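You operate a simulated robot arm through the tools that you are given. There is no shell and no other tool.

You run a simulated two-armed robot. Do the job below in one go: nothing can be reset, and whatever is moved stays where it is left.

JOB
Turn the big radio down to 2 and off, tune the green handheld radio to COAST and tray it.
Fine: volume first; steady the handheld radio with one hand while you turn its knob; stand it, still on and with its antenna, in the radio tray, which stays put.
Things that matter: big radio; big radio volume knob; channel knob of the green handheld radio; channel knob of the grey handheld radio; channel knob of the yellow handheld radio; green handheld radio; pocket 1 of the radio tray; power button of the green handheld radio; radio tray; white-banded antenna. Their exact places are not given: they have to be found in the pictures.

Only the result counts: the job must be done as asked and must still hold three seconds after the hand-in. Knocking over, shifting, dropping, spilling or breaking anything else fails it.

ROBOT AND FRAMES
Two 7-joint arms with two-finger parallel grippers on one trunk, on a base that moves. Base frame: it is fixed to the floor where the robot stands at the start and does not move with it; the origin is under the middle of the robot, x ahead of it, y to its left, z up. Readings come in m, degrees, newtons and seconds.
The left shoulder is at the start at [0.11, 0.169, 1.505], the right one opposite. With the tool pointing down near the work surface each hand reaches from about 0.1 to 0.66 m from the robot's upright axis, wherever it stands, measured 20 degrees to its own side. Places, roughly: big radio [1, -0.2, 0.8]; big radio volume knob [0.8, 0, 0.8]; channel knob of the green handheld radio [0.5, -0.6, 0.9]; channel knob of the grey handheld radio [-0.7, -3.4, 1.4]; channel knob of the yellow handheld radio [-0.9, -3.2, 1]; pocket 1 of the radio tray [0.5, -0.8, 0.8]; power button of the green handheld radio [0.5, -0.6, 0.8]. Payload 1.57 kg a hand.
Tool frame (each hand has its own): the origin (TCP) lies between the finger pads and is the grasp point; the fingertips stand 0.03 m ahead of it; z points along the fingers, y is the line along which they close. Largest opening 0.08 m; finger width 0.017, thickness 0.012; the body of the gripper, 0.04 by 0.082 m, starts 0.08 m behind the TCP.
Orientation is told as [roll, pitch, yaw] about the base's x, y, z axes, in that order, counted from this pose: with the fingers straight down and closing along the base's y, the tool's x points along the base's -x, its y along +y and its z along -z.

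CONTROLS
- The arms move only by the tool step_arm. It takes "left_moves", "right_moves" or both (then of equal length, played together; a hand with none holds still); each is a list of rows, each an object of numbers (a shift or turn left out is 0, a gripper value left out holds the last): "x", "y", "z": the shift along the base's x, y, z in units of 30 mm (1.0 is 30 mm); "wx", "wy", "wz": the turn, a rotation vector about the base's x, y, z in units of 4 degrees (1.0 is 4 degrees). In form: [{"x": .., "y": .., "z": .., "wx": .., "wy": .., "wz": ..}, ...]. A call has 1 to 20 rows; each row shifts and turns the commanded pose from where the row before left it. "left_gripper" and "right_gripper" are, for a hand that has rows, the finger opening in m, from 0 to 0.08, set as the call begins (left out, the last holds). A call with a number of a shift or a turn outside -1 to 1 is refused whole. Each row takes 0.2 s and may step no farther than 0.05 m and 8.6 degrees from the row before; otherwise, or with a gripper value out of range, the whole call is refused. Where a pose cannot be reached the arm comes as near as it can. A force on the tool above 80 N (or 10 N above the force at the start of the call, whichever is more), or a blocked arm, ends the call early, and 0.2 s more pass. The fingers move at their own pace (about 0.072 m/s each) and stop on an object; they squeeze with about 21 N. The grip force told is the motor's: it shows also when the fingers shut on nothing. Time passes only in rows, and 0.2 s behind the last, so rows that do not move let the fingers close. It gives the time, the measured TCP pose, the force on the tool (base axes), the opening and the grip force at its end, in the units of the frame above (readings bear some noise), with the torque about the TCP (base axes, N m) and any sound that the robot's microphone picked up.
- Cameras (640 x 400 px; columns grow to the right, rows downward): "scene" is now at [0.1344, -0.054, 1.6838]; the picture's right is [-0.68, -0.73, 0.00], its down [-0.57, 0.54, -0.62] and it looks along [0.45, -0.43, -0.78] (base axes); focal length 260 px, centre (320, 200). "left" rides on the left gripper at [0.072, 0.007, -0.122] in its tool frame; the picture's right is [-0.09, 1.00, 0.00], its down [-0.84, -0.08, -0.54] and it looks along [-0.54, -0.05, 0.84] (tool axes); focal length 238 px, centre (320, 200). "right" rides on the right gripper at [0.072, -0.007, -0.122] in its tool frame; the picture's right is [0.09, 1.00, 0.00], its down [-0.84, 0.08, -0.54] and it looks along [-0.54, 0.05, 0.84] (tool axes); focal length 238 px, centre (320, 200).
- get_image(camera): a new picture of that camera. It takes no simulated time.
- lift_body(by): slides the trunk up (or, below 0, down) by that many m; the arms and the scene camera ride with it, the base frame stays. It gives what a move gives, with no picture.
- base_move(legs): drives the robot by 1 to 6 legs, each [ahead, left, turn to the left] in m, m and degrees, along the robot's own axes; the way and the turn of a leg run together, so that a leg with both is an arc; at most 1.5 m and 180 degrees a leg. The arms and the cameras ride along, it lands a little off, and it stops where it bumps. It gives what a move gives.
- pan_tilt(pan, tilt): turns the head with the scene camera to pan (to the left, within 86 degrees either way) and tilt (down, from -29 to 69), counted from straight ahead of the robot. It gives what a move gives.
- locate(camera, pixels): for up to 12 pixels [column, row] of the newest picture of that camera ("zoom" is the newest enlarged one), the place [x, y, z] in the base frame of the surface seen there, good to about 0.002 m. It takes no simulated time.
- inspect(camera, box): a new picture of the part [left, top, right, bottom] of that camera's present view, enlarged. It takes no simulated time.
- sign_off(): hands the job in; it is judged then, once.

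Leave the grippers open and the arms clear of the work at the hand-in unless told otherwise.

The tools are called as a command line: name --argument value ..., lists and objects as JSON in quotes. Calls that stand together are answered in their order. step_arm: Moves the arms, as the interface text tells. Its arguments: {"type":"object","properties":{"left_moves":{"type":"array","items":{"type":"object","properties":{"x":{"type":"number"},"y":{"type":"number"},"z":{"type":"number"},"wx":{"type":"number"},"wy":{"type":"number"},"wz":{"type":"number"}}}},"left_gripper":{"type":"number"},"right_moves":{"type":"array","items":{"type":"object","properties":{"x":{"type":"number"},"y":{"type":"number"},"z":{"type":"number"},"wx":{"type":"number"},"wy":{"type":"number"},"wz":{"type":"number"}}}},"right_gripper":{"type":"number"}},"required":[]} The other tools are called the same way: lift_body (by) moves the trunk up or down; base_move (legs) drives the base; pan_tilt (pan, tilt) turns the head that bears the scene camera; get_image (camera) takes a picture; locate (camera, pixels) gives the place of the surface under pixels of a picture; inspect (camera, box) takes an enlarged picture of a part of a camera's view; sign_off () hands the job in.

At the start:

```text
time: 0.0
left_position: [0.6731, -0.0053, 0.9991]
left_tool_rot: [0.0, 0.0, -0.1]
left_contact_force: [0.2, 0.1, -0.2]
left_torque: [-0.02, -0.02, 0.03]
left_width: 0.08
left_grip_force: 0.2
right_position: [0.3615, -0.5626, 0.9996]
right_tool_rot: [0.0, 0.0, 0.0]
right_contact_force: [-0.6, -0.1, 0.2]
right_torque: [0.01, -0.02, -0.01]
right_width: 0.0804
right_grip_force: 0.0
trunk travel left (down, up): [-0.819, 0.071]
robot x, y, heading: [-0.003, -0.0036, 0.1]
head pan, tilt (commanded): [-43.2, 51.5]
```

scene: 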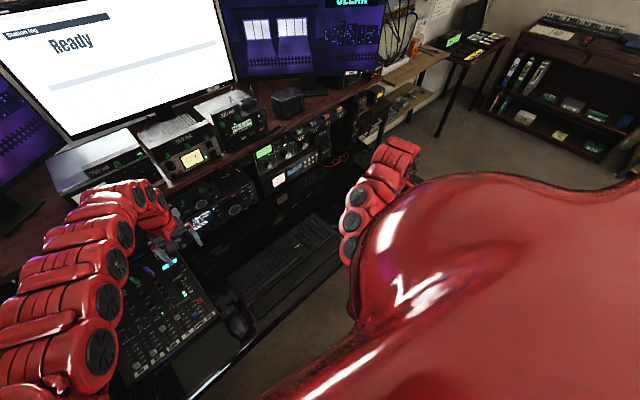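
right: 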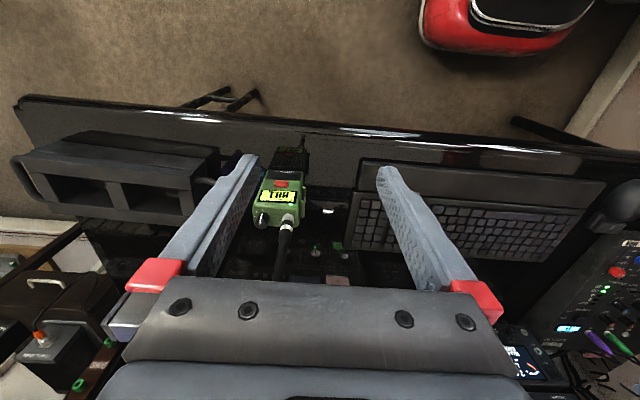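
left: 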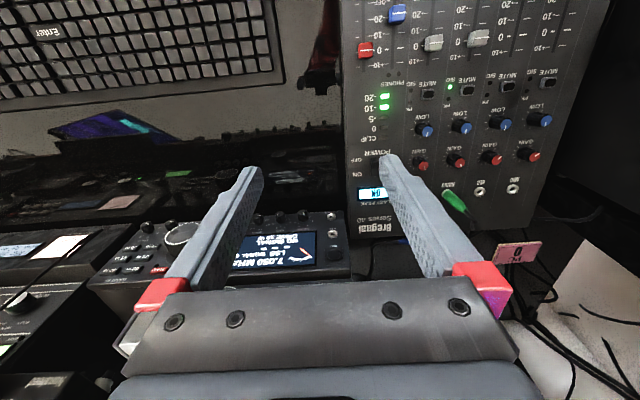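

I'll start by looking around: the right camera shows the green handheld radio near (280,205) and a tray near (110,175). I'll enlarge these and the left view.

inspect --camera "right" --box '[200, 120, 360, 290]'

inspect --camera "left" --box '[60, 180, 380, 380]'

inspect --camera "scene" --box '[40, 80, 400, 300]'

```text
2.35 times, centred on (280, 205) of right
```

zoom: 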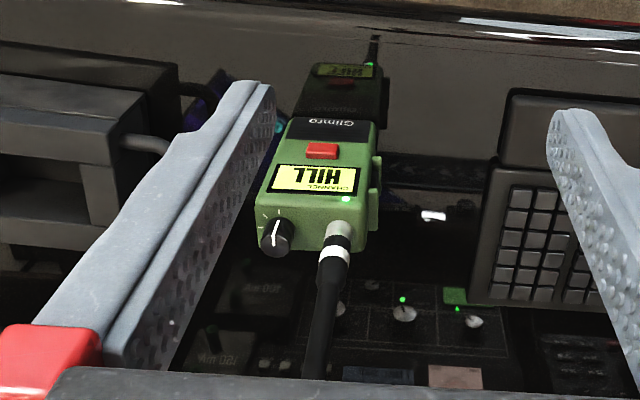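

```text
2.00 times, centred on (220, 280) of left
```

zoom: 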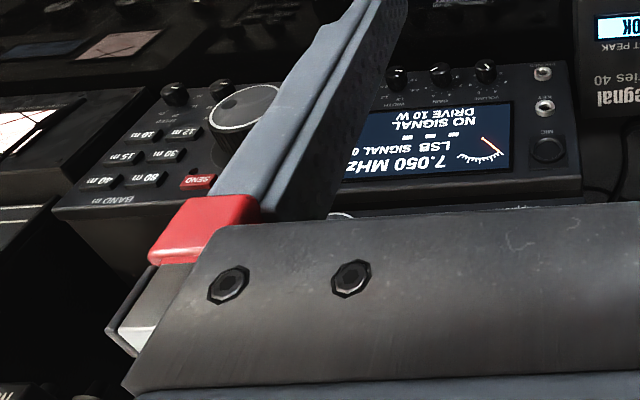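

```text
1.78 times, centred on (220, 190) of scene
```

zoom: 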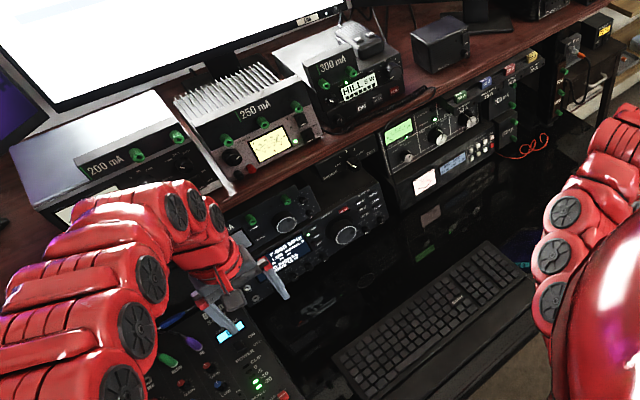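

The big radio seems to be the transceiver with the 7.050 MHz display. I'll locate its points, the handheld and the tray.

locate --camera "left" --pixels '[[258, 218], [280, 217], [303, 215], [332, 217], [333, 256], [180, 233], [275, 248], [145, 227], [160, 270], [334, 234]]'

locate --camera "right" --pixels '[[270, 215], [287, 217], [280, 184], [275, 195], [290, 225], [298, 203], [100, 150], [70, 190], [145, 195], [120, 142], [320, 230], [230, 230]]'

pan_tilt --pan -15 --tilt 50

```text
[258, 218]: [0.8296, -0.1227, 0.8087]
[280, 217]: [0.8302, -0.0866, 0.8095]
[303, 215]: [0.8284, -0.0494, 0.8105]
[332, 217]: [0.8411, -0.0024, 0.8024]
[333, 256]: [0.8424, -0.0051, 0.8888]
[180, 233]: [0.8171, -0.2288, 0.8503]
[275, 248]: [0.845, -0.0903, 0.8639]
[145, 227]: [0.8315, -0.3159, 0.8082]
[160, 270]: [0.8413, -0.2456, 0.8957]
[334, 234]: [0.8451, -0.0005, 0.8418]
```

```text
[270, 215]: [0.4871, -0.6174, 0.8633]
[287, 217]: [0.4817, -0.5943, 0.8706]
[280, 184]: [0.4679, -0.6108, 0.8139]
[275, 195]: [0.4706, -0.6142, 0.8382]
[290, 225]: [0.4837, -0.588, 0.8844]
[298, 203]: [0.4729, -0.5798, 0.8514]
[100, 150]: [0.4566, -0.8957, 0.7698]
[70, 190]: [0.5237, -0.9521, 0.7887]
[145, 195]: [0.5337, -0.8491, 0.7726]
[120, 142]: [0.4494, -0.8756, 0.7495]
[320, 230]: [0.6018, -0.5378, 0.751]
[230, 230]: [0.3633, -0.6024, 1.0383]
```

```text
time: 0.9
left_position: [0.6728, -0.005, 0.9992]
left_tool_rot: [0.1, 0.0, 0.0]
left_contact_force: [-0.1, 0.2, -0.2]
left_torque: [-0.01, -0.01, -0.03]
left_width: 0.0801
left_grip_force: 0.2
right_position: [0.3619, -0.5624, 1.0002]
right_tool_rot: [0.0, 0.0, -0.1]
right_contact_force: [0.3, 0.3, -0.4]
right_torque: [0.02, -0.03, 0.01]
right_width: 0.08
right_grip_force: 0.0
trunk travel left (down, up): [-0.819, 0.071]
robot x, y, heading: [0.0008, 0.0035, -0.1]
head pan, tilt (commanded): [-15.0, 50.0]
```

get_image --camera "scene"

inspect --camera "left" --box '[240, 190, 360, 265]'

```text
taken
```

scene: 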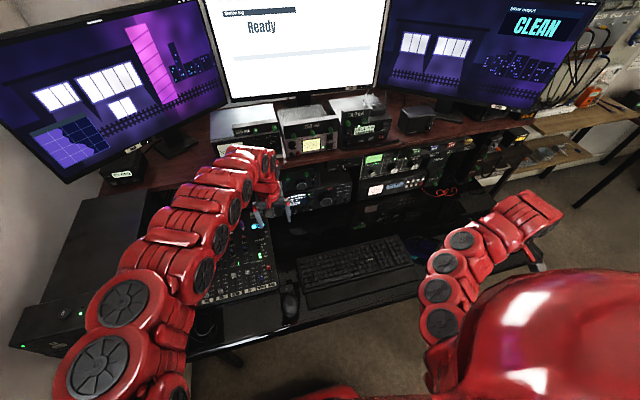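

```text
5.33 times, centred on (300, 228) of left
```

zoom: 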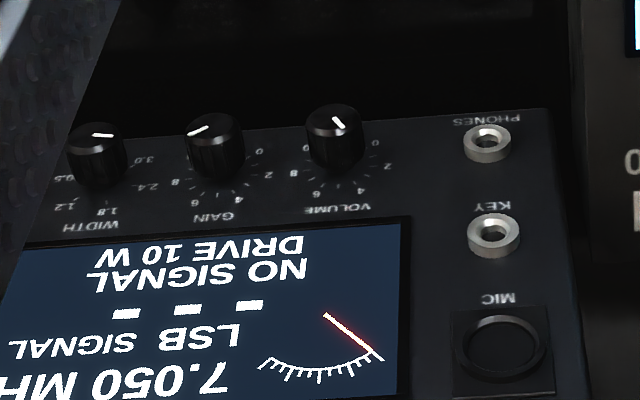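

I see the big radio's front partly behind the left arm at (320,195). I enlarge the scene around it and around the right side.

inspect --camera "scene" --box '[240, 140, 480, 300]'

inspect --camera "scene" --box '[440, 100, 640, 230]'

inspect --camera "right" --box '[0, 90, 200, 240]'

```text
2.50 times, centred on (360, 220) of scene
```

zoom: 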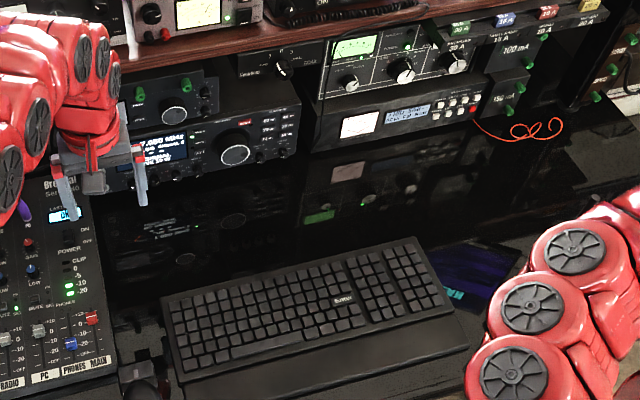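

```text
3.08 times, centred on (540, 165) of scene
```

zoom: 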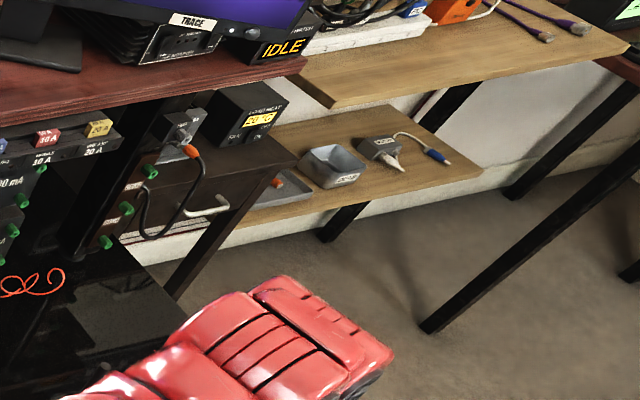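

```text
2.67 times, centred on (100, 165) of right
```

zoom: 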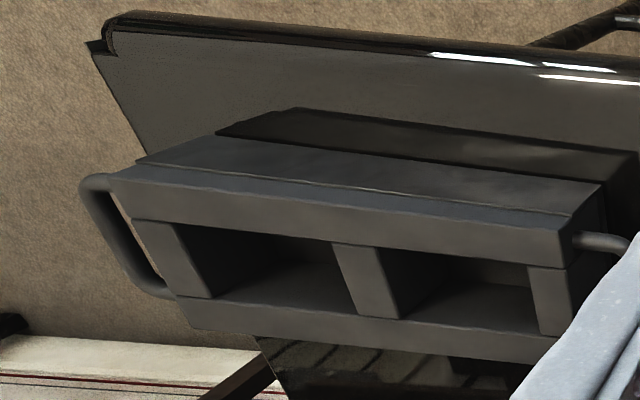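

The tray has two pockets; the handheld reads HILL and is lit. Now I tilt the left hand up 45° and draw it back so its camera looks straight at the big radio's front.

step_arm --left_moves '[{"x": -0.25, "y": -0.1, "wy": -0.9375}, {"x": -0.25, "y": -0.1, "wy": -0.9375}, {"x": -0.25, "y": -0.1, "wy": -0.9375}, {"x": -0.25, "y": -0.1, "wy": -0.9375}, {"x": -0.25, "y": -0.1, "wy": -0.9375}, {"x": -0.25, "y": -0.1, "wy": -0.9375}, {"x": -0.25, "y": -0.1, "wy": -0.9375}, {"x": -0.25, "y": -0.1, "wy": -0.9375}, {"x": -0.25, "y": -0.1, "wy": -0.9375}, {"x": -0.25, "y": -0.1, "wy": -0.9375}, {"x": -0.25, "y": -0.1, "wy": -0.9375}, {"x": -0.25, "y": -0.1, "wy": -0.9375}]'

get_image --camera "left"

get_image --camera "scene"

```text
time: 3.5
left_position: [0.6455, -0.1237, 0.9931]
left_tool_rot: [0.6, -40.6, 0.0]
left_contact_force: [0.3, -0.9, 0.4]
left_torque: [0.02, -0.01, 0.03]
left_width: 0.0801
left_grip_force: 0.1
left hand out of reach, approached as far as the arm can: row 3, 4, 5, 6, 7, 8, 9, 10, 11, 12
right_position: [0.3616, -0.5631, 0.9992]
right_tool_rot: [0.0, 0.0, 0.1]
right_contact_force: [0.2, -0.5, -0.8]
right_torque: [0.04, 0.01, -0.01]
right_width: 0.0799
right_grip_force: 0.0
trunk travel left (down, up): [-0.819, 0.071]
robot x, y, heading: [0.0019, -0.0012, -0.1]
head pan, tilt (commanded): [-15.0, 50.0]
```

```text
taken
```

left: 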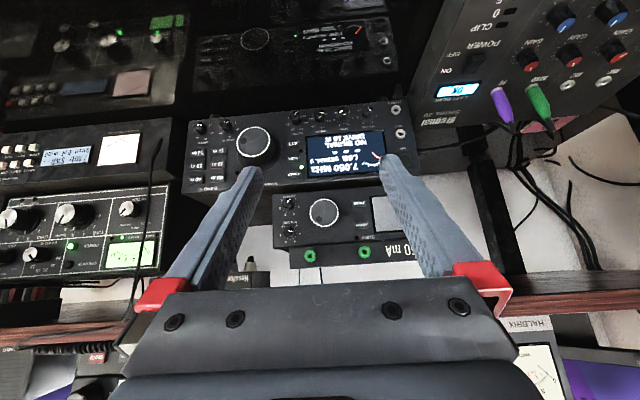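

```text
taken
```

scene: 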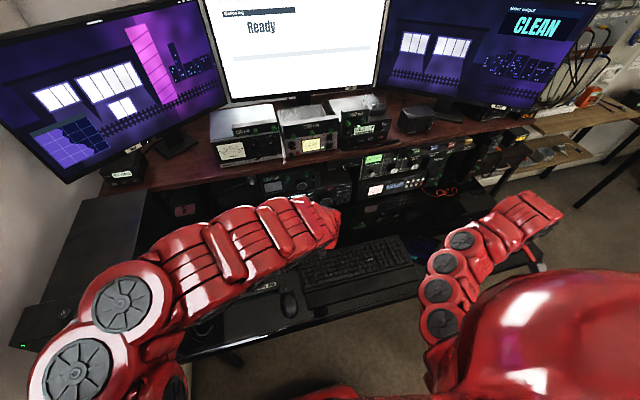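

Good view of the radio, at (190–410, 100–190). I enlarge it.

inspect --camera "left" --box '[175, 90, 415, 240]'

inspect --camera "left" --box '[270, 90, 420, 185]'

inspect --camera "left" --box '[175, 105, 325, 200]'

```text
2.67 times, centred on (295, 165) of left
```

zoom: 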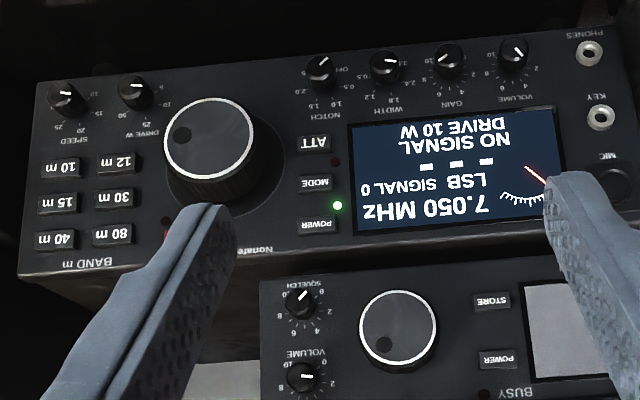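

```text
4.21 times, centred on (345, 138) of left
```

zoom: 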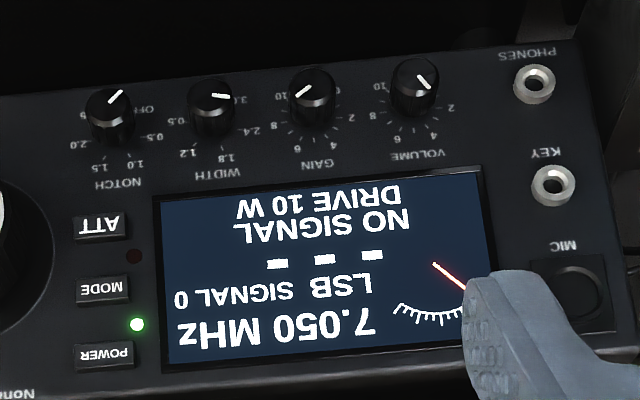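

```text
4.21 times, centred on (250, 152) of left
```

zoom: 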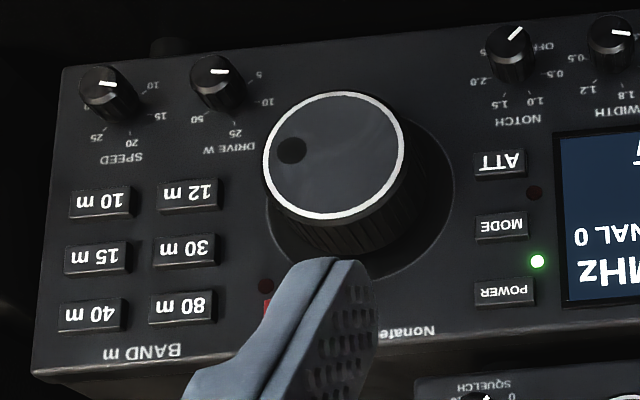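

The big radio's POWER button (green LED beside it) is at (295,174) in the left view and VOLUME knob is at about (368,110), now pointing near 3–4. I'll locate these points and the surroundings.

inspect --camera "left" --box '[335, 85, 415, 135]'

locate --camera "left" --pixels '[[294, 174], [301, 167], [367, 107], [368, 114], [373, 118], [343, 110], [390, 110], [400, 135], [300, 185], [340, 120], [330, 290], [360, 232]]'

get_image --camera "right"

locate --camera "right" --pixels '[[280, 262], [278, 275], [345, 130], [400, 140], [30, 105], [200, 118], [120, 185], [60, 170], [150, 210], [60, 205], [210, 170], [300, 185]]'

```text
8.00 times, centred on (375, 110) of left
```

zoom: 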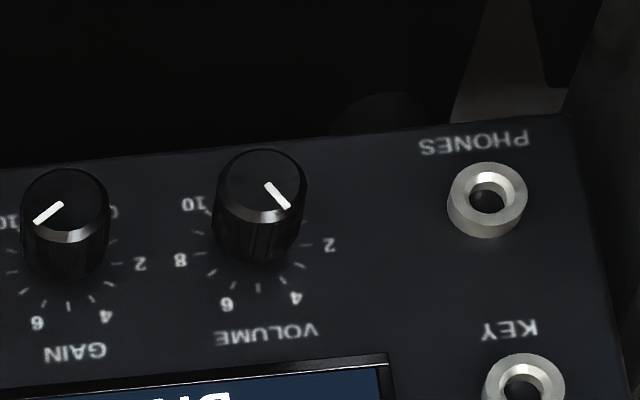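

```text
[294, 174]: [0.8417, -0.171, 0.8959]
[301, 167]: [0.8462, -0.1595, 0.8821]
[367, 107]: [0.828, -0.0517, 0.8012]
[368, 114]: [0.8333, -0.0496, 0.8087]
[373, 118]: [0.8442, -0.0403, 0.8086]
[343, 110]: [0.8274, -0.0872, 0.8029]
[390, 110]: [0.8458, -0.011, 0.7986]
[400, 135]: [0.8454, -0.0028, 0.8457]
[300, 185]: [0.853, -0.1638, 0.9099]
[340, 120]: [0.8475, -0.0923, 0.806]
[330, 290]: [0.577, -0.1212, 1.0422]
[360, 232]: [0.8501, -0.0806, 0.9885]
```

```text
taken
```

right: 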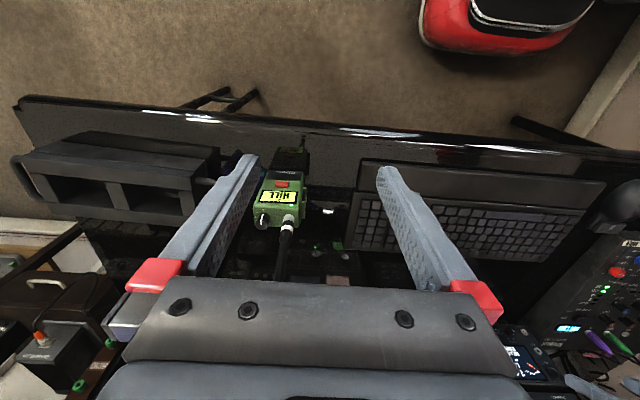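

```text
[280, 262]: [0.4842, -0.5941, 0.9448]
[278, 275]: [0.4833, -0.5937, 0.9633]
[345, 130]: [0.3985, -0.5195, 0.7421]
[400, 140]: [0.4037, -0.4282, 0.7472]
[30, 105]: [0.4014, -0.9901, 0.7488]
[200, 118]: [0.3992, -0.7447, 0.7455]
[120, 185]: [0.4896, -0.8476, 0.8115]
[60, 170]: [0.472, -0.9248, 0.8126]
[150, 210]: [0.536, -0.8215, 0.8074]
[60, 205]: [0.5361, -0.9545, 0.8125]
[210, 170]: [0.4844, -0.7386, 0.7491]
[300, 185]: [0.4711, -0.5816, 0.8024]
```

Knob face centre is about (0.828, -0.050, 0.802), panel at x≈0.846, button at (0.842, -0.171, 0.896). To point the hand more level, I'll raise both hands 0.24 m and then lower the trunk by 0.25 m.

step_arm --left_moves '[{"z": 1}, {"z": 1}, {"z": 1}, {"z": 1}, {"z": 1}, {"z": 1}, {"z": 1}, {"z": 1}]' --right_moves '[{"z": 1}, {"z": 1}, {"z": 1}, {"z": 1}, {"z": 1}, {"z": 1}, {"z": 1}, {"z": 1}]'

```text
time: 5.3
left_position: [0.7008, -0.1644, 1.1987]
left_tool_rot: [0.5, -40.4, 0.1]
left_contact_force: [0.2, 0.2, 0.2]
left_torque: [-0.04, -0.01, 0.0]
left_width: 0.0803
left_grip_force: 0.1
left hand out of reach, approached as far as the arm can: row 1, 2, 3, 4, 5, 6, 7
right_position: [0.3939, -0.6138, 1.073]
right_tool_rot: [0.1, 0.0, 0.0]
right_contact_force: [-0.8, 0.1, -0.5]
right_torque: [-0.02, 0.0, 0.0]
right_width: 0.08
right_grip_force: 0.1
right hand out of reach, approached as far as the arm can: row 1, 2, 3, 4, 5, 6, 7, 8
trunk travel left (down, up): [-0.819, 0.071]
robot x, y, heading: [0.0015, 0.001, -0.3]
head pan, tilt (commanded): [-15.0, 50.0]
```

The arms fold near their limit when raised. I look at the scene before lowering the trunk.

pan_tilt --pan -20 --tilt 60

get_image --camera "scene"

get_image --camera "right"

get_image --camera "left"

```text
time: 6.0
left_position: [0.7017, -0.1666, 1.1964]
left_tool_rot: [0.4, -40.5, 0.0]
left_contact_force: [0.4, 0.4, 0.1]
left_torque: [-0.01, 0.01, -0.04]
left_width: 0.0801
left_grip_force: 0.1
right_position: [0.3948, -0.6142, 1.0733]
right_tool_rot: [0.0, 0.0, 0.0]
right_contact_force: [-0.2, -0.3, 0.2]
right_torque: [0.01, 0.0, 0.01]
right_width: 0.08
right_grip_force: 0.0
trunk travel left (down, up): [-0.819, 0.071]
robot x, y, heading: [0.0028, -0.0026, -0.0]
head pan, tilt (commanded): [-20.0, 60.0]
```

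```text
taken
```

scene: 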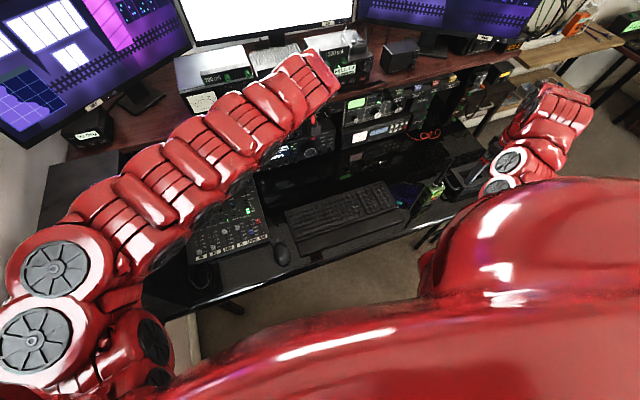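

```text
taken
```

right: 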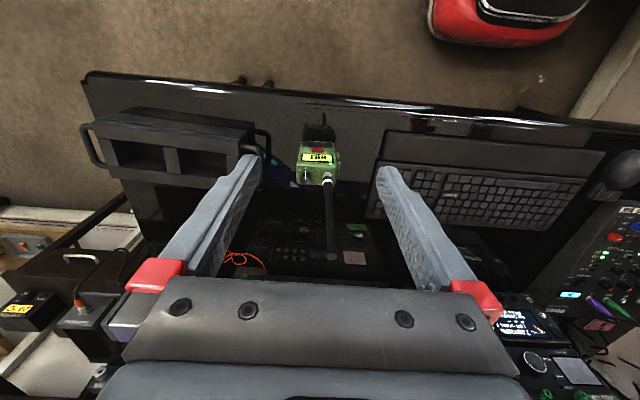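

```text
taken
```

left: 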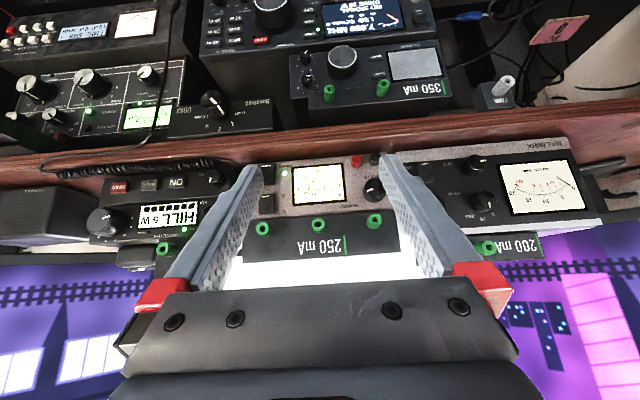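

locate --camera "right" --pixels '[[500, 45], [440, 30], [560, 30], [332, 257], [325, 180], [306, 178], [318, 150], [180, 120], [450, 110]]'

locate --camera "left" --pixels '[[320, 120], [320, 150], [320, 200], [260, 40], [340, 30], [315, 225], [540, 105], [400, 20], [500, 100]]'

locate --camera "scene" --pixels '[[435, 225], [230, 225], [200, 200], [260, 290], [250, 205], [380, 210], [60, 200], [120, 190], [290, 60]]'

```text
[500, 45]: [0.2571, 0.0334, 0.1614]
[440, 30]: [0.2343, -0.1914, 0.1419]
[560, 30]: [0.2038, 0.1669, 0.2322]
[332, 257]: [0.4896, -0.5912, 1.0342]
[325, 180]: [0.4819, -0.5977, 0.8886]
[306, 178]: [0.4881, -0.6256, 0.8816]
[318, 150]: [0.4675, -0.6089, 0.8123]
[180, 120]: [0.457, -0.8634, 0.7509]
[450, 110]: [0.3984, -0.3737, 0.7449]
```

```text
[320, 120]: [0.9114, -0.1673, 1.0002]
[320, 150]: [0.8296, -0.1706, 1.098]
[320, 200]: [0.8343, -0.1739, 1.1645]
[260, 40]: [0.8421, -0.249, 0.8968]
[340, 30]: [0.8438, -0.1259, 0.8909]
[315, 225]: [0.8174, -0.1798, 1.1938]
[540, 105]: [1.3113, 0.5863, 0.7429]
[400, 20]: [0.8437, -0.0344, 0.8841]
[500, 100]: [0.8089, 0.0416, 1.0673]
```

```text
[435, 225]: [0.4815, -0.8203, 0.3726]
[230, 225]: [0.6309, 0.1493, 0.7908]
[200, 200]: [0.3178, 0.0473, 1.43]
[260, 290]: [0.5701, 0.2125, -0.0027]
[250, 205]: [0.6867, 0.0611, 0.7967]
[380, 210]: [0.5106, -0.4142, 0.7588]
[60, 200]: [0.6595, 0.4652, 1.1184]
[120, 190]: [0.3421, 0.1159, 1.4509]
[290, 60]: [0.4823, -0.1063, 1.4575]
```

Nothing is in the way below: forearms are high (z≈1.4) and the right fingertips have over 0.2 m to the desk. I lower the trunk by 0.2 m.

lift_body --by -0.2

get_image --camera "left"

get_image --camera "right"

```text
time: 8.2
left_position: [0.7014, -0.1662, 0.9957]
left_tool_rot: [0.3, -40.5, 0.0]
left_contact_force: [-0.1, 0.3, 0.9]
left_torque: [0.0, 0.0, 0.04]
left_width: 0.0799
left_grip_force: 0.0
right_position: [0.3937, -0.6139, 0.8721]
right_tool_rot: [0.0, 0.1, -0.1]
right_contact_force: [0.4, 0.3, -0.5]
right_torque: [0.0, -0.02, -0.03]
right_width: 0.0802
right_grip_force: 0.0
trunk travel left (down, up): [-0.619, 0.271]
robot x, y, heading: [-0.0011, -0.0033, -0.0]
head pan, tilt (commanded): [-20.0, 60.0]
```

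```text
taken
```

left: 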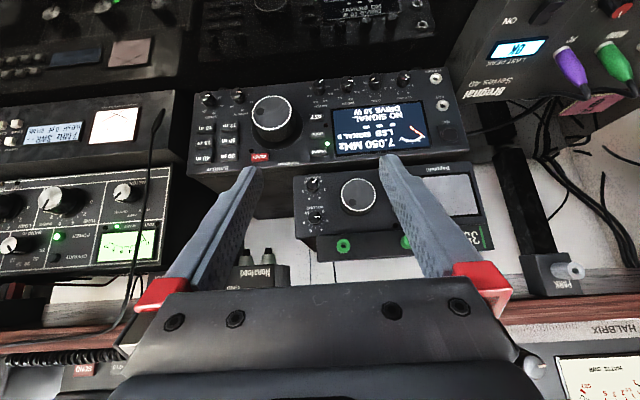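

```text
taken
```

right: 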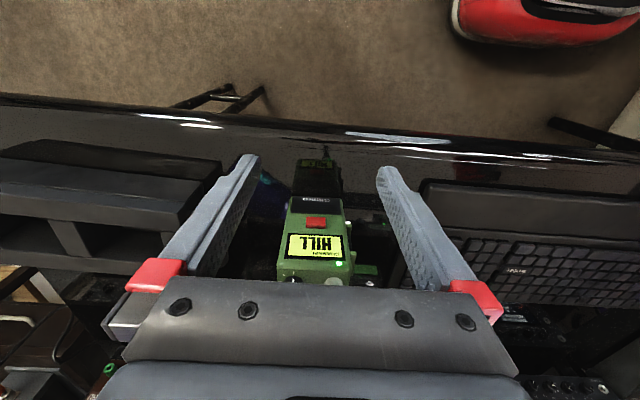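

Next I tilt the left hand further toward level and bring it in front of the volume knob, still about 0.1 m away.

step_arm --left_moves '[{"x": -0.2, "y": 0.48, "z": -0.3, "wy": -0.9375}, {"x": -0.2, "y": 0.48, "z": -0.3, "wy": -0.9375}, {"x": -0.2, "y": 0.48, "z": -0.3, "wy": -0.9375}, {"x": -0.2, "y": 0.48, "z": -0.3, "wy": -0.9375}, {"x": -0.2, "y": 0.48, "z": -0.3, "wy": -0.9375}, {"x": -0.2, "y": 0.48, "z": -0.3, "wy": -0.9375}, {"x": -0.2, "y": 0.48, "z": -0.3, "wy": -0.9375}, {"x": -0.2, "y": 0.48, "z": -0.3, "wy": -0.9375}]'

get_image --camera "left"

get_image --camera "scene"

```text
time: 10.0
left_position: [0.7307, -0.1121, 0.9]
left_tool_rot: [0.3, -70.4, 0.0]
left_contact_force: [-0.4, -0.5, 0.1]
left_torque: [0.0, 0.01, -0.03]
left_width: 0.0799
left_grip_force: 0.0
left hand out of reach, approached as far as the arm can: row 1, 2, 3, 4, 5, 6, 7
right_position: [0.3945, -0.6151, 0.8727]
right_tool_rot: [0.0, 0.0, 0.1]
right_contact_force: [0.2, 0.7, 0.6]
right_torque: [-0.02, 0.01, -0.01]
right_width: 0.0798
right_grip_force: 0.0
trunk travel left (down, up): [-0.619, 0.271]
robot x, y, heading: [0.0007, -0.0011, -0.1]
head pan, tilt (commanded): [-20.0, 60.0]
```

```text
taken
```

left: 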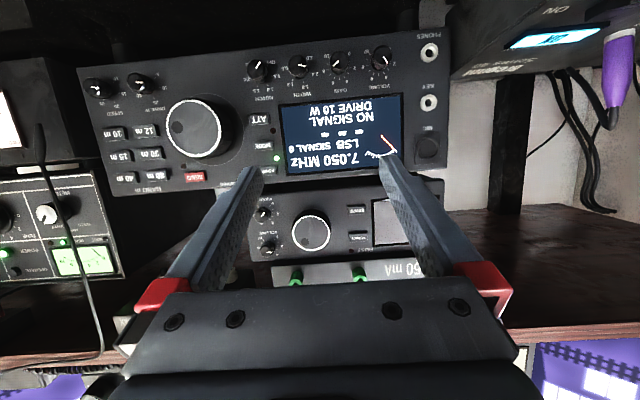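

```text
taken
```

scene: 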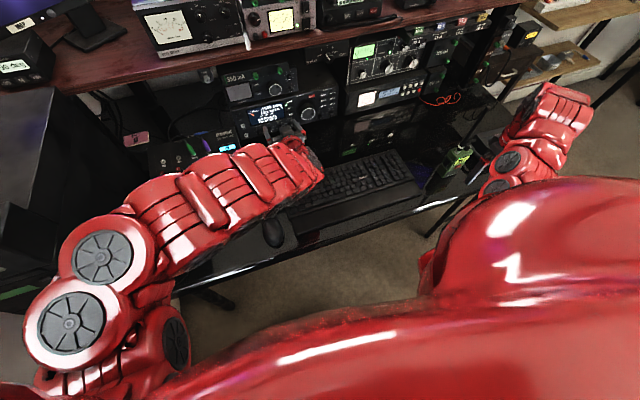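

The hand is now at 70° tilt with the radio in full view; the volume knob is at (382,57). I enlarge and locate it.

inspect --camera "left" --box '[320, 20, 448, 100]'

locate --camera "zoom" --pixels '[[310, 165], [290, 190], [330, 190], [310, 215], [310, 140], [260, 180], [365, 180], [310, 270], [310, 240], [103, 215], [500, 200]]'

```text
5.00 times, centred on (384, 60) of left
```

zoom: 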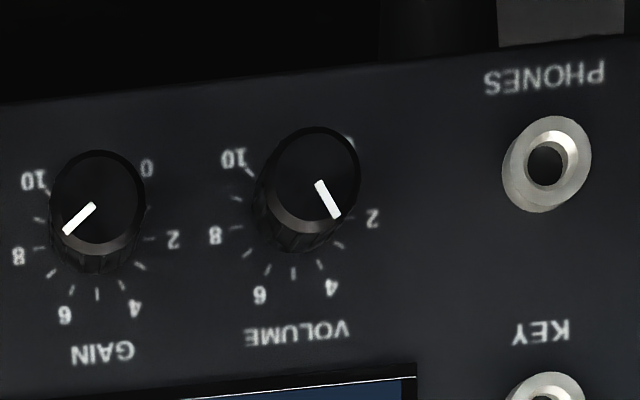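

```text
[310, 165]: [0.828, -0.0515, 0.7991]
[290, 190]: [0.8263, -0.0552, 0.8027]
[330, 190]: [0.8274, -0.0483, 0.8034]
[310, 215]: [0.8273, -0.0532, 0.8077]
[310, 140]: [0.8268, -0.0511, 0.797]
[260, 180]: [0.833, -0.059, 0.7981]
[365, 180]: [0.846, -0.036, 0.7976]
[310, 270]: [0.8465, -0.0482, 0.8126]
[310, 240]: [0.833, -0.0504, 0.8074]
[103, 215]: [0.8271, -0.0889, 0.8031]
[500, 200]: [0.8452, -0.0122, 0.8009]
```

Knob axis is about (y -0.052, z 0.802), pointing about 4. Before bringing the hand lower, I check what lies under it (keyboard, mouse, mixer).

locate --camera "scene" --pixels '[[385, 155], [405, 180], [300, 220], [270, 235], [325, 195], [228, 147], [150, 150], [165, 165], [270, 215], [340, 175]]'

inspect --camera "scene" --box '[130, 60, 430, 250]'

```text
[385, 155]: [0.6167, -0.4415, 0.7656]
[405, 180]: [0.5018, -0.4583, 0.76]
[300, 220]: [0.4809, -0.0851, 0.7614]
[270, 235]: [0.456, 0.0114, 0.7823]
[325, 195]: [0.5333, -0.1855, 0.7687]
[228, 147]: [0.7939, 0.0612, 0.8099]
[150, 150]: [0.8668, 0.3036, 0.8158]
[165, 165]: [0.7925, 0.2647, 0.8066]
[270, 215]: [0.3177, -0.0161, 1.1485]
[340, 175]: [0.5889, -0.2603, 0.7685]
```

```text
2.11 times, centred on (280, 155) of scene
```

zoom: 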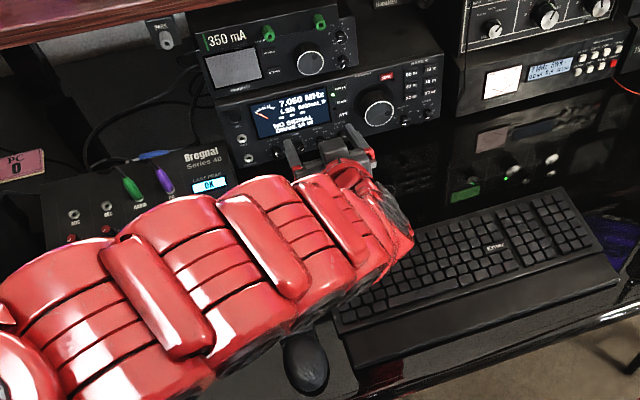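

Clearances are fine. I go to the pre-grasp pose before the knob: roll +27°, fingers narrowed to 27 mm, about 50 mm short of the grip.

step_arm --left_moves '[{"x": 0.12, "y": 0.235, "z": -0.38, "wx": 0.844}, {"x": 0.12, "y": 0.235, "z": -0.38, "wx": 0.844}, {"x": 0.12, "y": 0.235, "z": -0.38, "wx": 0.844}, {"x": 0.12, "y": 0.235, "z": -0.38, "wx": 0.844}, {"x": 0.12, "y": 0.235, "z": -0.38, "wx": 0.844}, {"x": 0.12, "y": 0.235, "z": -0.38, "wx": 0.844}, {"x": 0.12, "y": 0.235, "z": -0.38, "wx": 0.844}, {"x": 0.12, "y": 0.235, "z": -0.38, "wx": 0.844}]' --left_gripper 0.027

get_image --camera "left"

get_image --camera "scene"

```text
time: 11.8
left_position: [0.7606, -0.0536, 0.8127]
left_tool_rot: [57.2, -57.0, -52.1]
left_contact_force: [0.1, -0.9, 0.2]
left_torque: [-0.01, 0.01, 0.02]
left_width: 0.027
left_grip_force: 0.0
right_position: [0.394, -0.6138, 0.8719]
right_tool_rot: [0.0, 0.0, 0.0]
right_contact_force: [-0.5, 0.8, -0.1]
right_torque: [-0.01, -0.02, 0.01]
right_width: 0.0799
right_grip_force: 0.2
trunk travel left (down, up): [-0.619, 0.271]
robot x, y, heading: [0.0, -0.0041, 0.1]
head pan, tilt (commanded): [-20.0, 60.0]
```

```text
taken
```

left: 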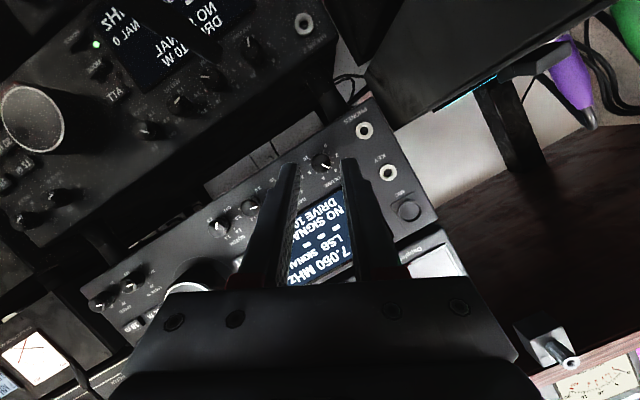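

```text
taken
```

scene: 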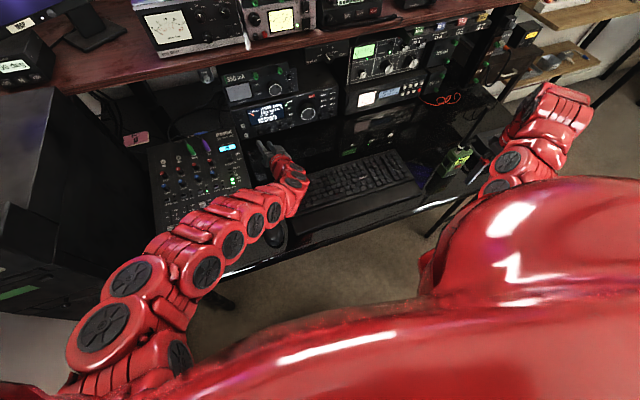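

The knob is between the fingers at (320,160). The arm took a lower posture, so I check its height above mouse and desk.

locate --camera "scene" --pixels '[[290, 180], [272, 210], [255, 222], [233, 240], [207, 270], [185, 250], [200, 225], [130, 275], [110, 320], [280, 235]]'

inspect --camera "left" --box '[260, 110, 400, 200]'

inspect --camera "scene" --box '[180, 120, 340, 300]'

```text
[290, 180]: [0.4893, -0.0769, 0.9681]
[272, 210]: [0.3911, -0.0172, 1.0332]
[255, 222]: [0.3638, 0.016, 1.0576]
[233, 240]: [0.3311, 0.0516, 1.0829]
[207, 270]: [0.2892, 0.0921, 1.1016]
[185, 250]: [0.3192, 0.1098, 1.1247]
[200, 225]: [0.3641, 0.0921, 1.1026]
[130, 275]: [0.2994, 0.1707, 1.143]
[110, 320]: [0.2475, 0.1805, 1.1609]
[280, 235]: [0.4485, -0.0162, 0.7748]
```

```text
4.44 times, centred on (330, 155) of left
```

zoom: 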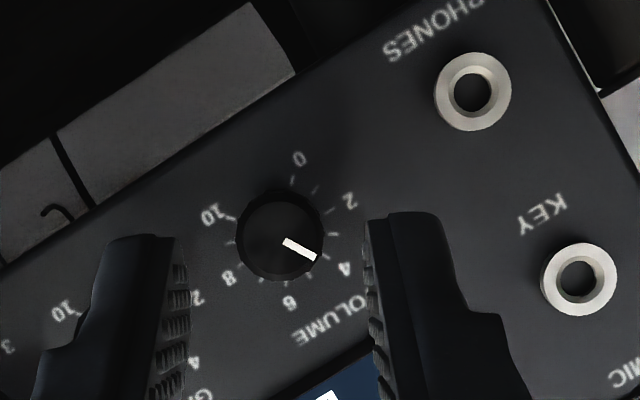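

```text
2.22 times, centred on (260, 210) of scene
```

zoom: 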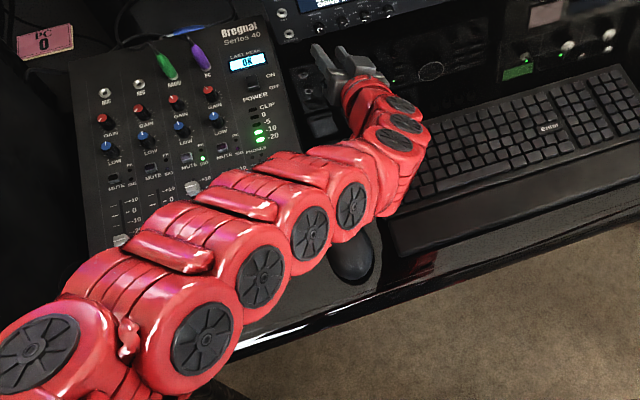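

The pointer is exactly on 4 (pixel (300,250) of the zoom, mark "4" at (343,268)), so 54° counter-clockwise is needed. I refine the knob's centre.

inspect --camera "left" --box '[260, 110, 400, 200]'

locate --camera "zoom" --pixels '[[278, 233], [262, 220], [265, 250], [283, 208], [300, 225], [242, 240], [318, 240], [340, 233], [220, 245], [472, 92], [578, 280]]'

```text
4.44 times, centred on (330, 155) of left
```

zoom: 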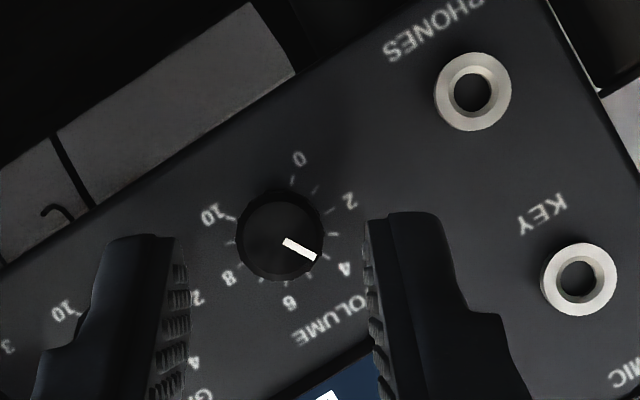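

```text
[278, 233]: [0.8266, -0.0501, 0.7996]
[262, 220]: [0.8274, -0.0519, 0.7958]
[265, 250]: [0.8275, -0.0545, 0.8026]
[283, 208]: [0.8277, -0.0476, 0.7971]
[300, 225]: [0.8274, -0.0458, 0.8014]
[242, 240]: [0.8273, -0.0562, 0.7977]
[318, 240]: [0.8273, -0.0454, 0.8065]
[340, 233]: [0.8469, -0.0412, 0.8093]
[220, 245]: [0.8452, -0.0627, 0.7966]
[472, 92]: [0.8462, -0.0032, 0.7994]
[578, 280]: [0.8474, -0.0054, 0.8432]
```

Knob axis refined to y≈-0.051, z≈0.8015. I move 38 mm toward it and look.

step_arm --left_moves '[{"x": 0.32, "y": -0.01, "z": -0.03}, {"x": 0.32, "y": -0.01, "z": -0.03}, {"x": 0.32, "y": -0.01, "z": -0.03}, {"x": 0.32, "y": 0, "z": -0.03}]'

inspect --camera "left" --box '[260, 110, 400, 200]'

```text
time: 12.8
left_position: [0.7997, -0.0542, 0.8079]
left_tool_rot: [57.1, -56.8, -52.2]
left_contact_force: [0.0, 0.4, -0.1]
left_torque: [0.01, 0.02, -0.02]
left_width: 0.0269
left_grip_force: 0.0
right_position: [0.3929, -0.6146, 0.8732]
right_tool_rot: [0.0, 0.0, 0.0]
right_contact_force: [-0.5, 0.4, -0.4]
right_torque: [0.0, 0.04, 0.0]
right_width: 0.0799
right_grip_force: 0.1
trunk travel left (down, up): [-0.619, 0.271]
robot x, y, heading: [-0.0013, 0.0023, 0.0]
head pan, tilt (commanded): [-20.0, 60.0]
```

```text
4.44 times, centred on (330, 155) of left
```

zoom: 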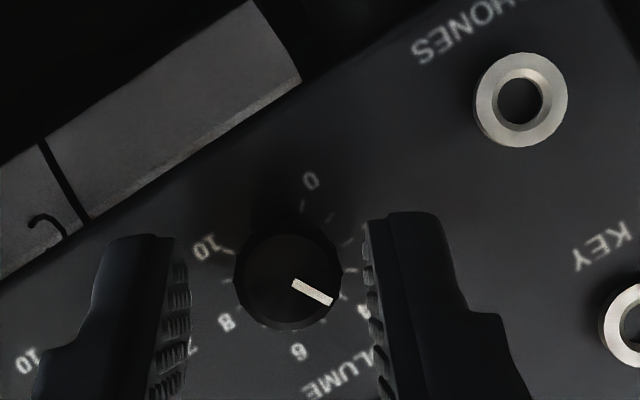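

The knob is now between the fingertips. I advance 11 mm more and close on it.

step_arm --left_moves '[{"x": 0.18, "z": 0.02}, {"x": 0.18, "z": 0.02}]'

inspect --camera "left" --box '[260, 110, 400, 200]'

```text
time: 13.4
left_position: [0.8097, -0.0556, 0.8093]
left_tool_rot: [57.4, -57.0, -52.0]
left_contact_force: [0.5, 0.4, 0.0]
left_torque: [-0.01, 0.02, 0.01]
left_width: 0.027
left_grip_force: 0.0
right_position: [0.3932, -0.613, 0.8733]
right_tool_rot: [0.0, 0.0, 0.0]
right_contact_force: [-0.7, -0.1, -0.2]
right_torque: [0.02, 0.05, 0.0]
right_width: 0.0801
right_grip_force: 0.0
trunk travel left (down, up): [-0.619, 0.271]
robot x, y, heading: [-0.0015, -0.0016, 0.1]
head pan, tilt (commanded): [-20.0, 60.0]
```

```text
4.44 times, centred on (330, 155) of left
```

zoom: 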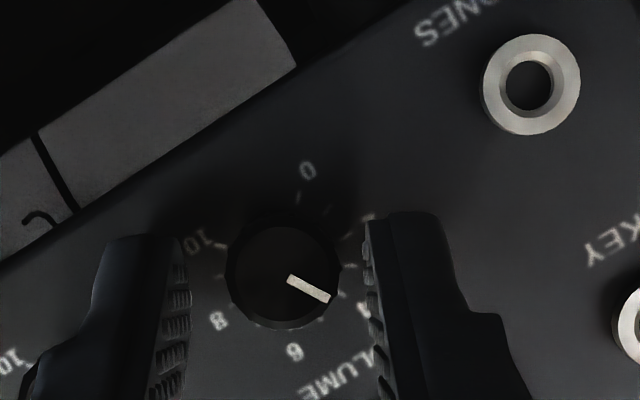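

Knob is centred at (282,277). I close the fingers on it.

step_arm --left_moves '[{}, {}, {}]' --left_gripper 0.0

inspect --camera "left" --box '[260, 110, 400, 200]'

```text
time: 14.2
left_position: [0.8095, -0.0541, 0.8096]
left_tool_rot: [57.2, -57.2, -52.1]
left_contact_force: [3.6, 5.7, 2.6]
left_torque: [0.06, 0.11, 0.05]
left_width: 0.0167
left_grip_force: 32.0
right_position: [0.3949, -0.614, 0.8731]
right_tool_rot: [0.0, 0.1, -0.1]
right_contact_force: [0.8, 0.1, 0.1]
right_torque: [-0.02, 0.03, 0.01]
right_width: 0.0803
right_grip_force: 0.1
trunk travel left (down, up): [-0.619, 0.271]
robot x, y, heading: [-0.0027, -0.0013, -0.1]
head pan, tilt (commanded): [-20.0, 60.0]
```

```text
4.44 times, centred on (330, 155) of left
```

zoom: 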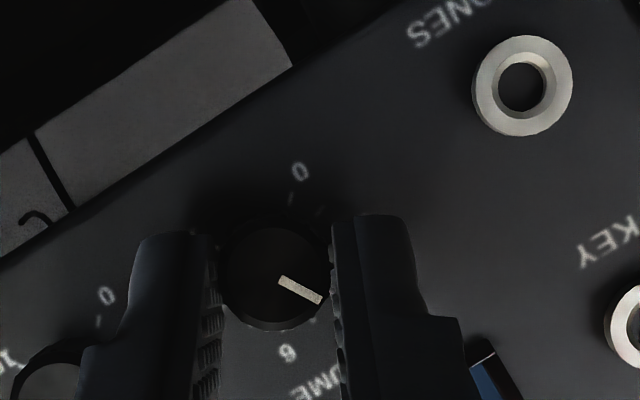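

Firm grip on the knob (16.7 mm). Now I turn it counter-clockwise 54° about its axis, circling the TCP accordingly.

step_arm --left_moves '[{"y": 0.018, "z": 0.004, "wx": -0.964}, {"y": 0.018, "z": 0.004, "wx": -0.964}, {"y": 0.018, "z": 0.004, "wx": -0.964}, {"y": 0.018, "z": 0.004, "wx": -0.964}, {"y": 0.018, "z": 0.004, "wx": -0.964}, {"y": 0.018, "z": 0.004, "wx": -0.964}, {"y": 0.018, "z": 0.004, "wx": -0.964}, {"y": 0.018, "z": -0.004, "wx": -0.964}, {"y": 0.018, "z": -0.004, "wx": -0.964}, {"y": 0.018, "z": -0.004, "wx": -0.964}, {"y": 0.018, "z": -0.004, "wx": -0.964}, {"y": 0.018, "z": -0.004, "wx": -0.964}, {"y": 0.018, "z": -0.004, "wx": -0.964}, {"y": 0.018, "z": -0.004, "wx": -0.964}]'

get_image --camera "left"

inspect --camera "left" --box '[240, 90, 400, 190]'

```text
time: 17.2
left_position: [0.8083, -0.0461, 0.8084]
left_tool_rot: [-56.5, -57.1, 52.2]
left_contact_force: [10.7, 22.8, 13.5]
left_torque: [0.09, -0.71, 0.47]
left_width: 0.0167
left_grip_force: 31.6
right_position: [0.3934, -0.6126, 0.8743]
right_tool_rot: [-0.1, 0.0, 0.0]
right_contact_force: [0.4, 0.8, -0.2]
right_torque: [-0.01, 0.02, -0.01]
right_width: 0.0799
right_grip_force: 0.1
trunk travel left (down, up): [-0.619, 0.271]
robot x, y, heading: [0.0012, -0.0021, -0.1]
head pan, tilt (commanded): [-20.0, 60.0]
```

```text
taken
```

left: 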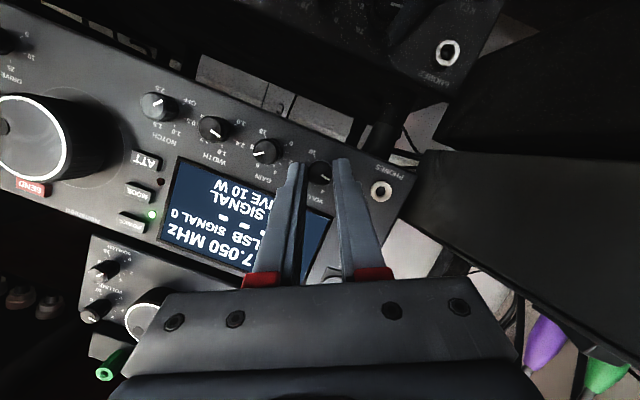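

```text
4.00 times, centred on (320, 140) of left
```

zoom: 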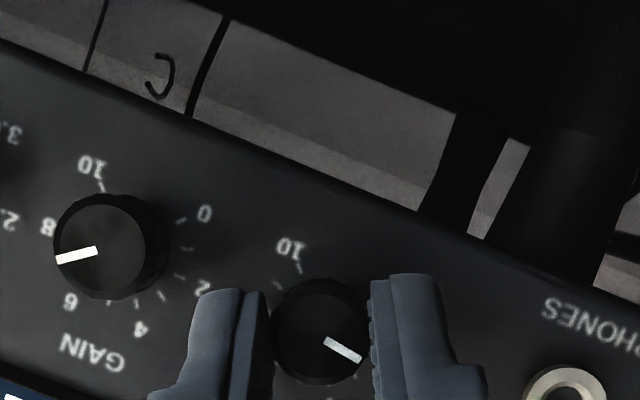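

The knob followed the fingers; the pointer now lies about at 2. I open the fingers and back off 45 mm straight to read it properly.

step_arm --left_moves '[{}, {}, {"x": -0.5}, {"x": -0.5}, {"x": -0.5}]' --left_gripper 0.027

get_image --camera "left"

inspect --camera "left" --box '[260, 110, 400, 200]'

```text
time: 18.4
left_position: [0.7653, -0.0499, 0.8114]
left_tool_rot: [-56.5, -57.2, 52.3]
left_contact_force: [10.3, 0.2, 7.2]
left_torque: [-0.08, 0.84, 0.12]
left_width: 0.0268
left_grip_force: 0.0
right_position: [0.3928, -0.615, 0.8735]
right_tool_rot: [0.1, 0.1, -0.1]
right_contact_force: [-0.2, 0.0, -0.1]
right_torque: [0.03, -0.04, 0.02]
right_width: 0.0803
right_grip_force: 0.1
trunk travel left (down, up): [-0.619, 0.271]
robot x, y, heading: [-0.0006, 0.0018, -0.2]
head pan, tilt (commanded): [-20.0, 60.0]
```

```text
taken
```

left: 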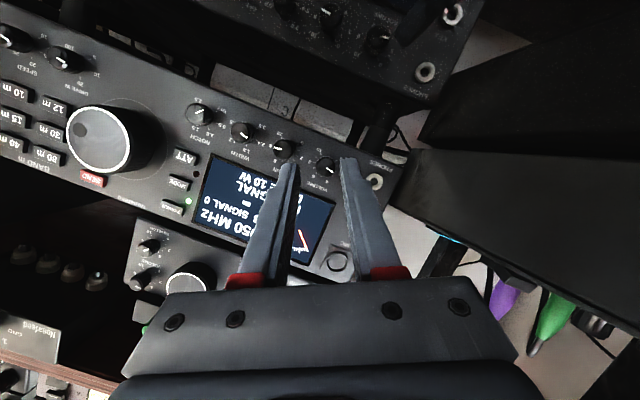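

```text
4.44 times, centred on (330, 155) of left
```

zoom: 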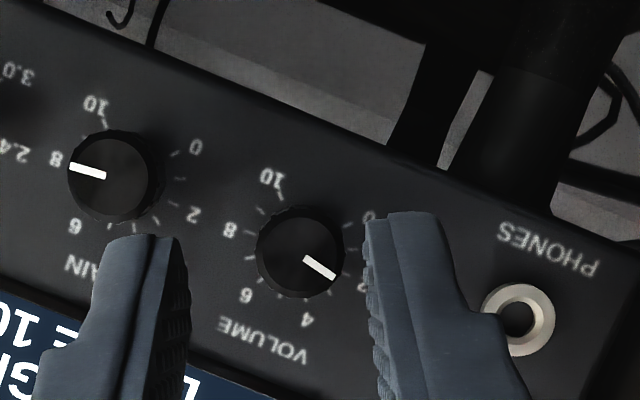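

There is a light contact (10 N forward, 7 N up) on the left hand, so something behind it touches. I look before moving.

get_image --camera "scene"

inspect --camera "scene" --box '[200, 110, 360, 230]'

```text
taken
```

scene: 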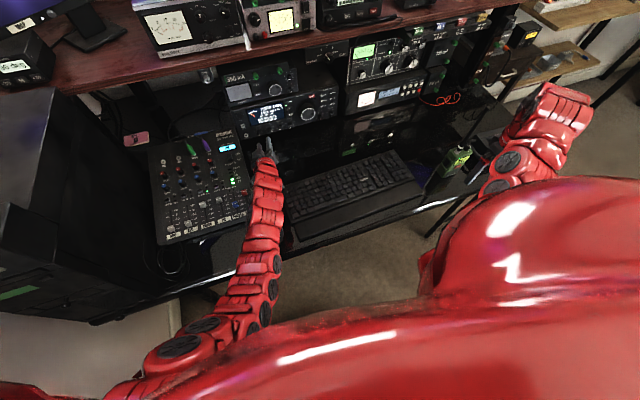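

```text
3.33 times, centred on (280, 170) of scene
```

zoom: 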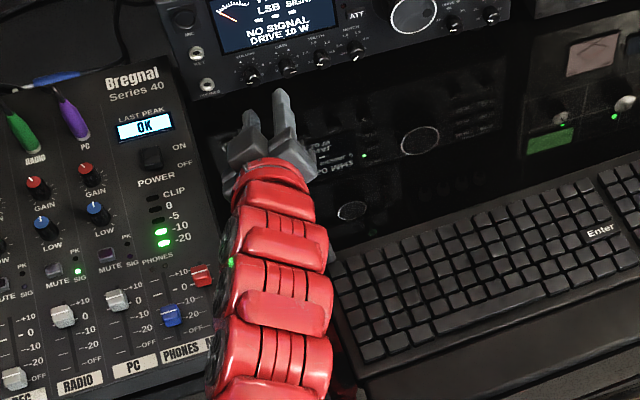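

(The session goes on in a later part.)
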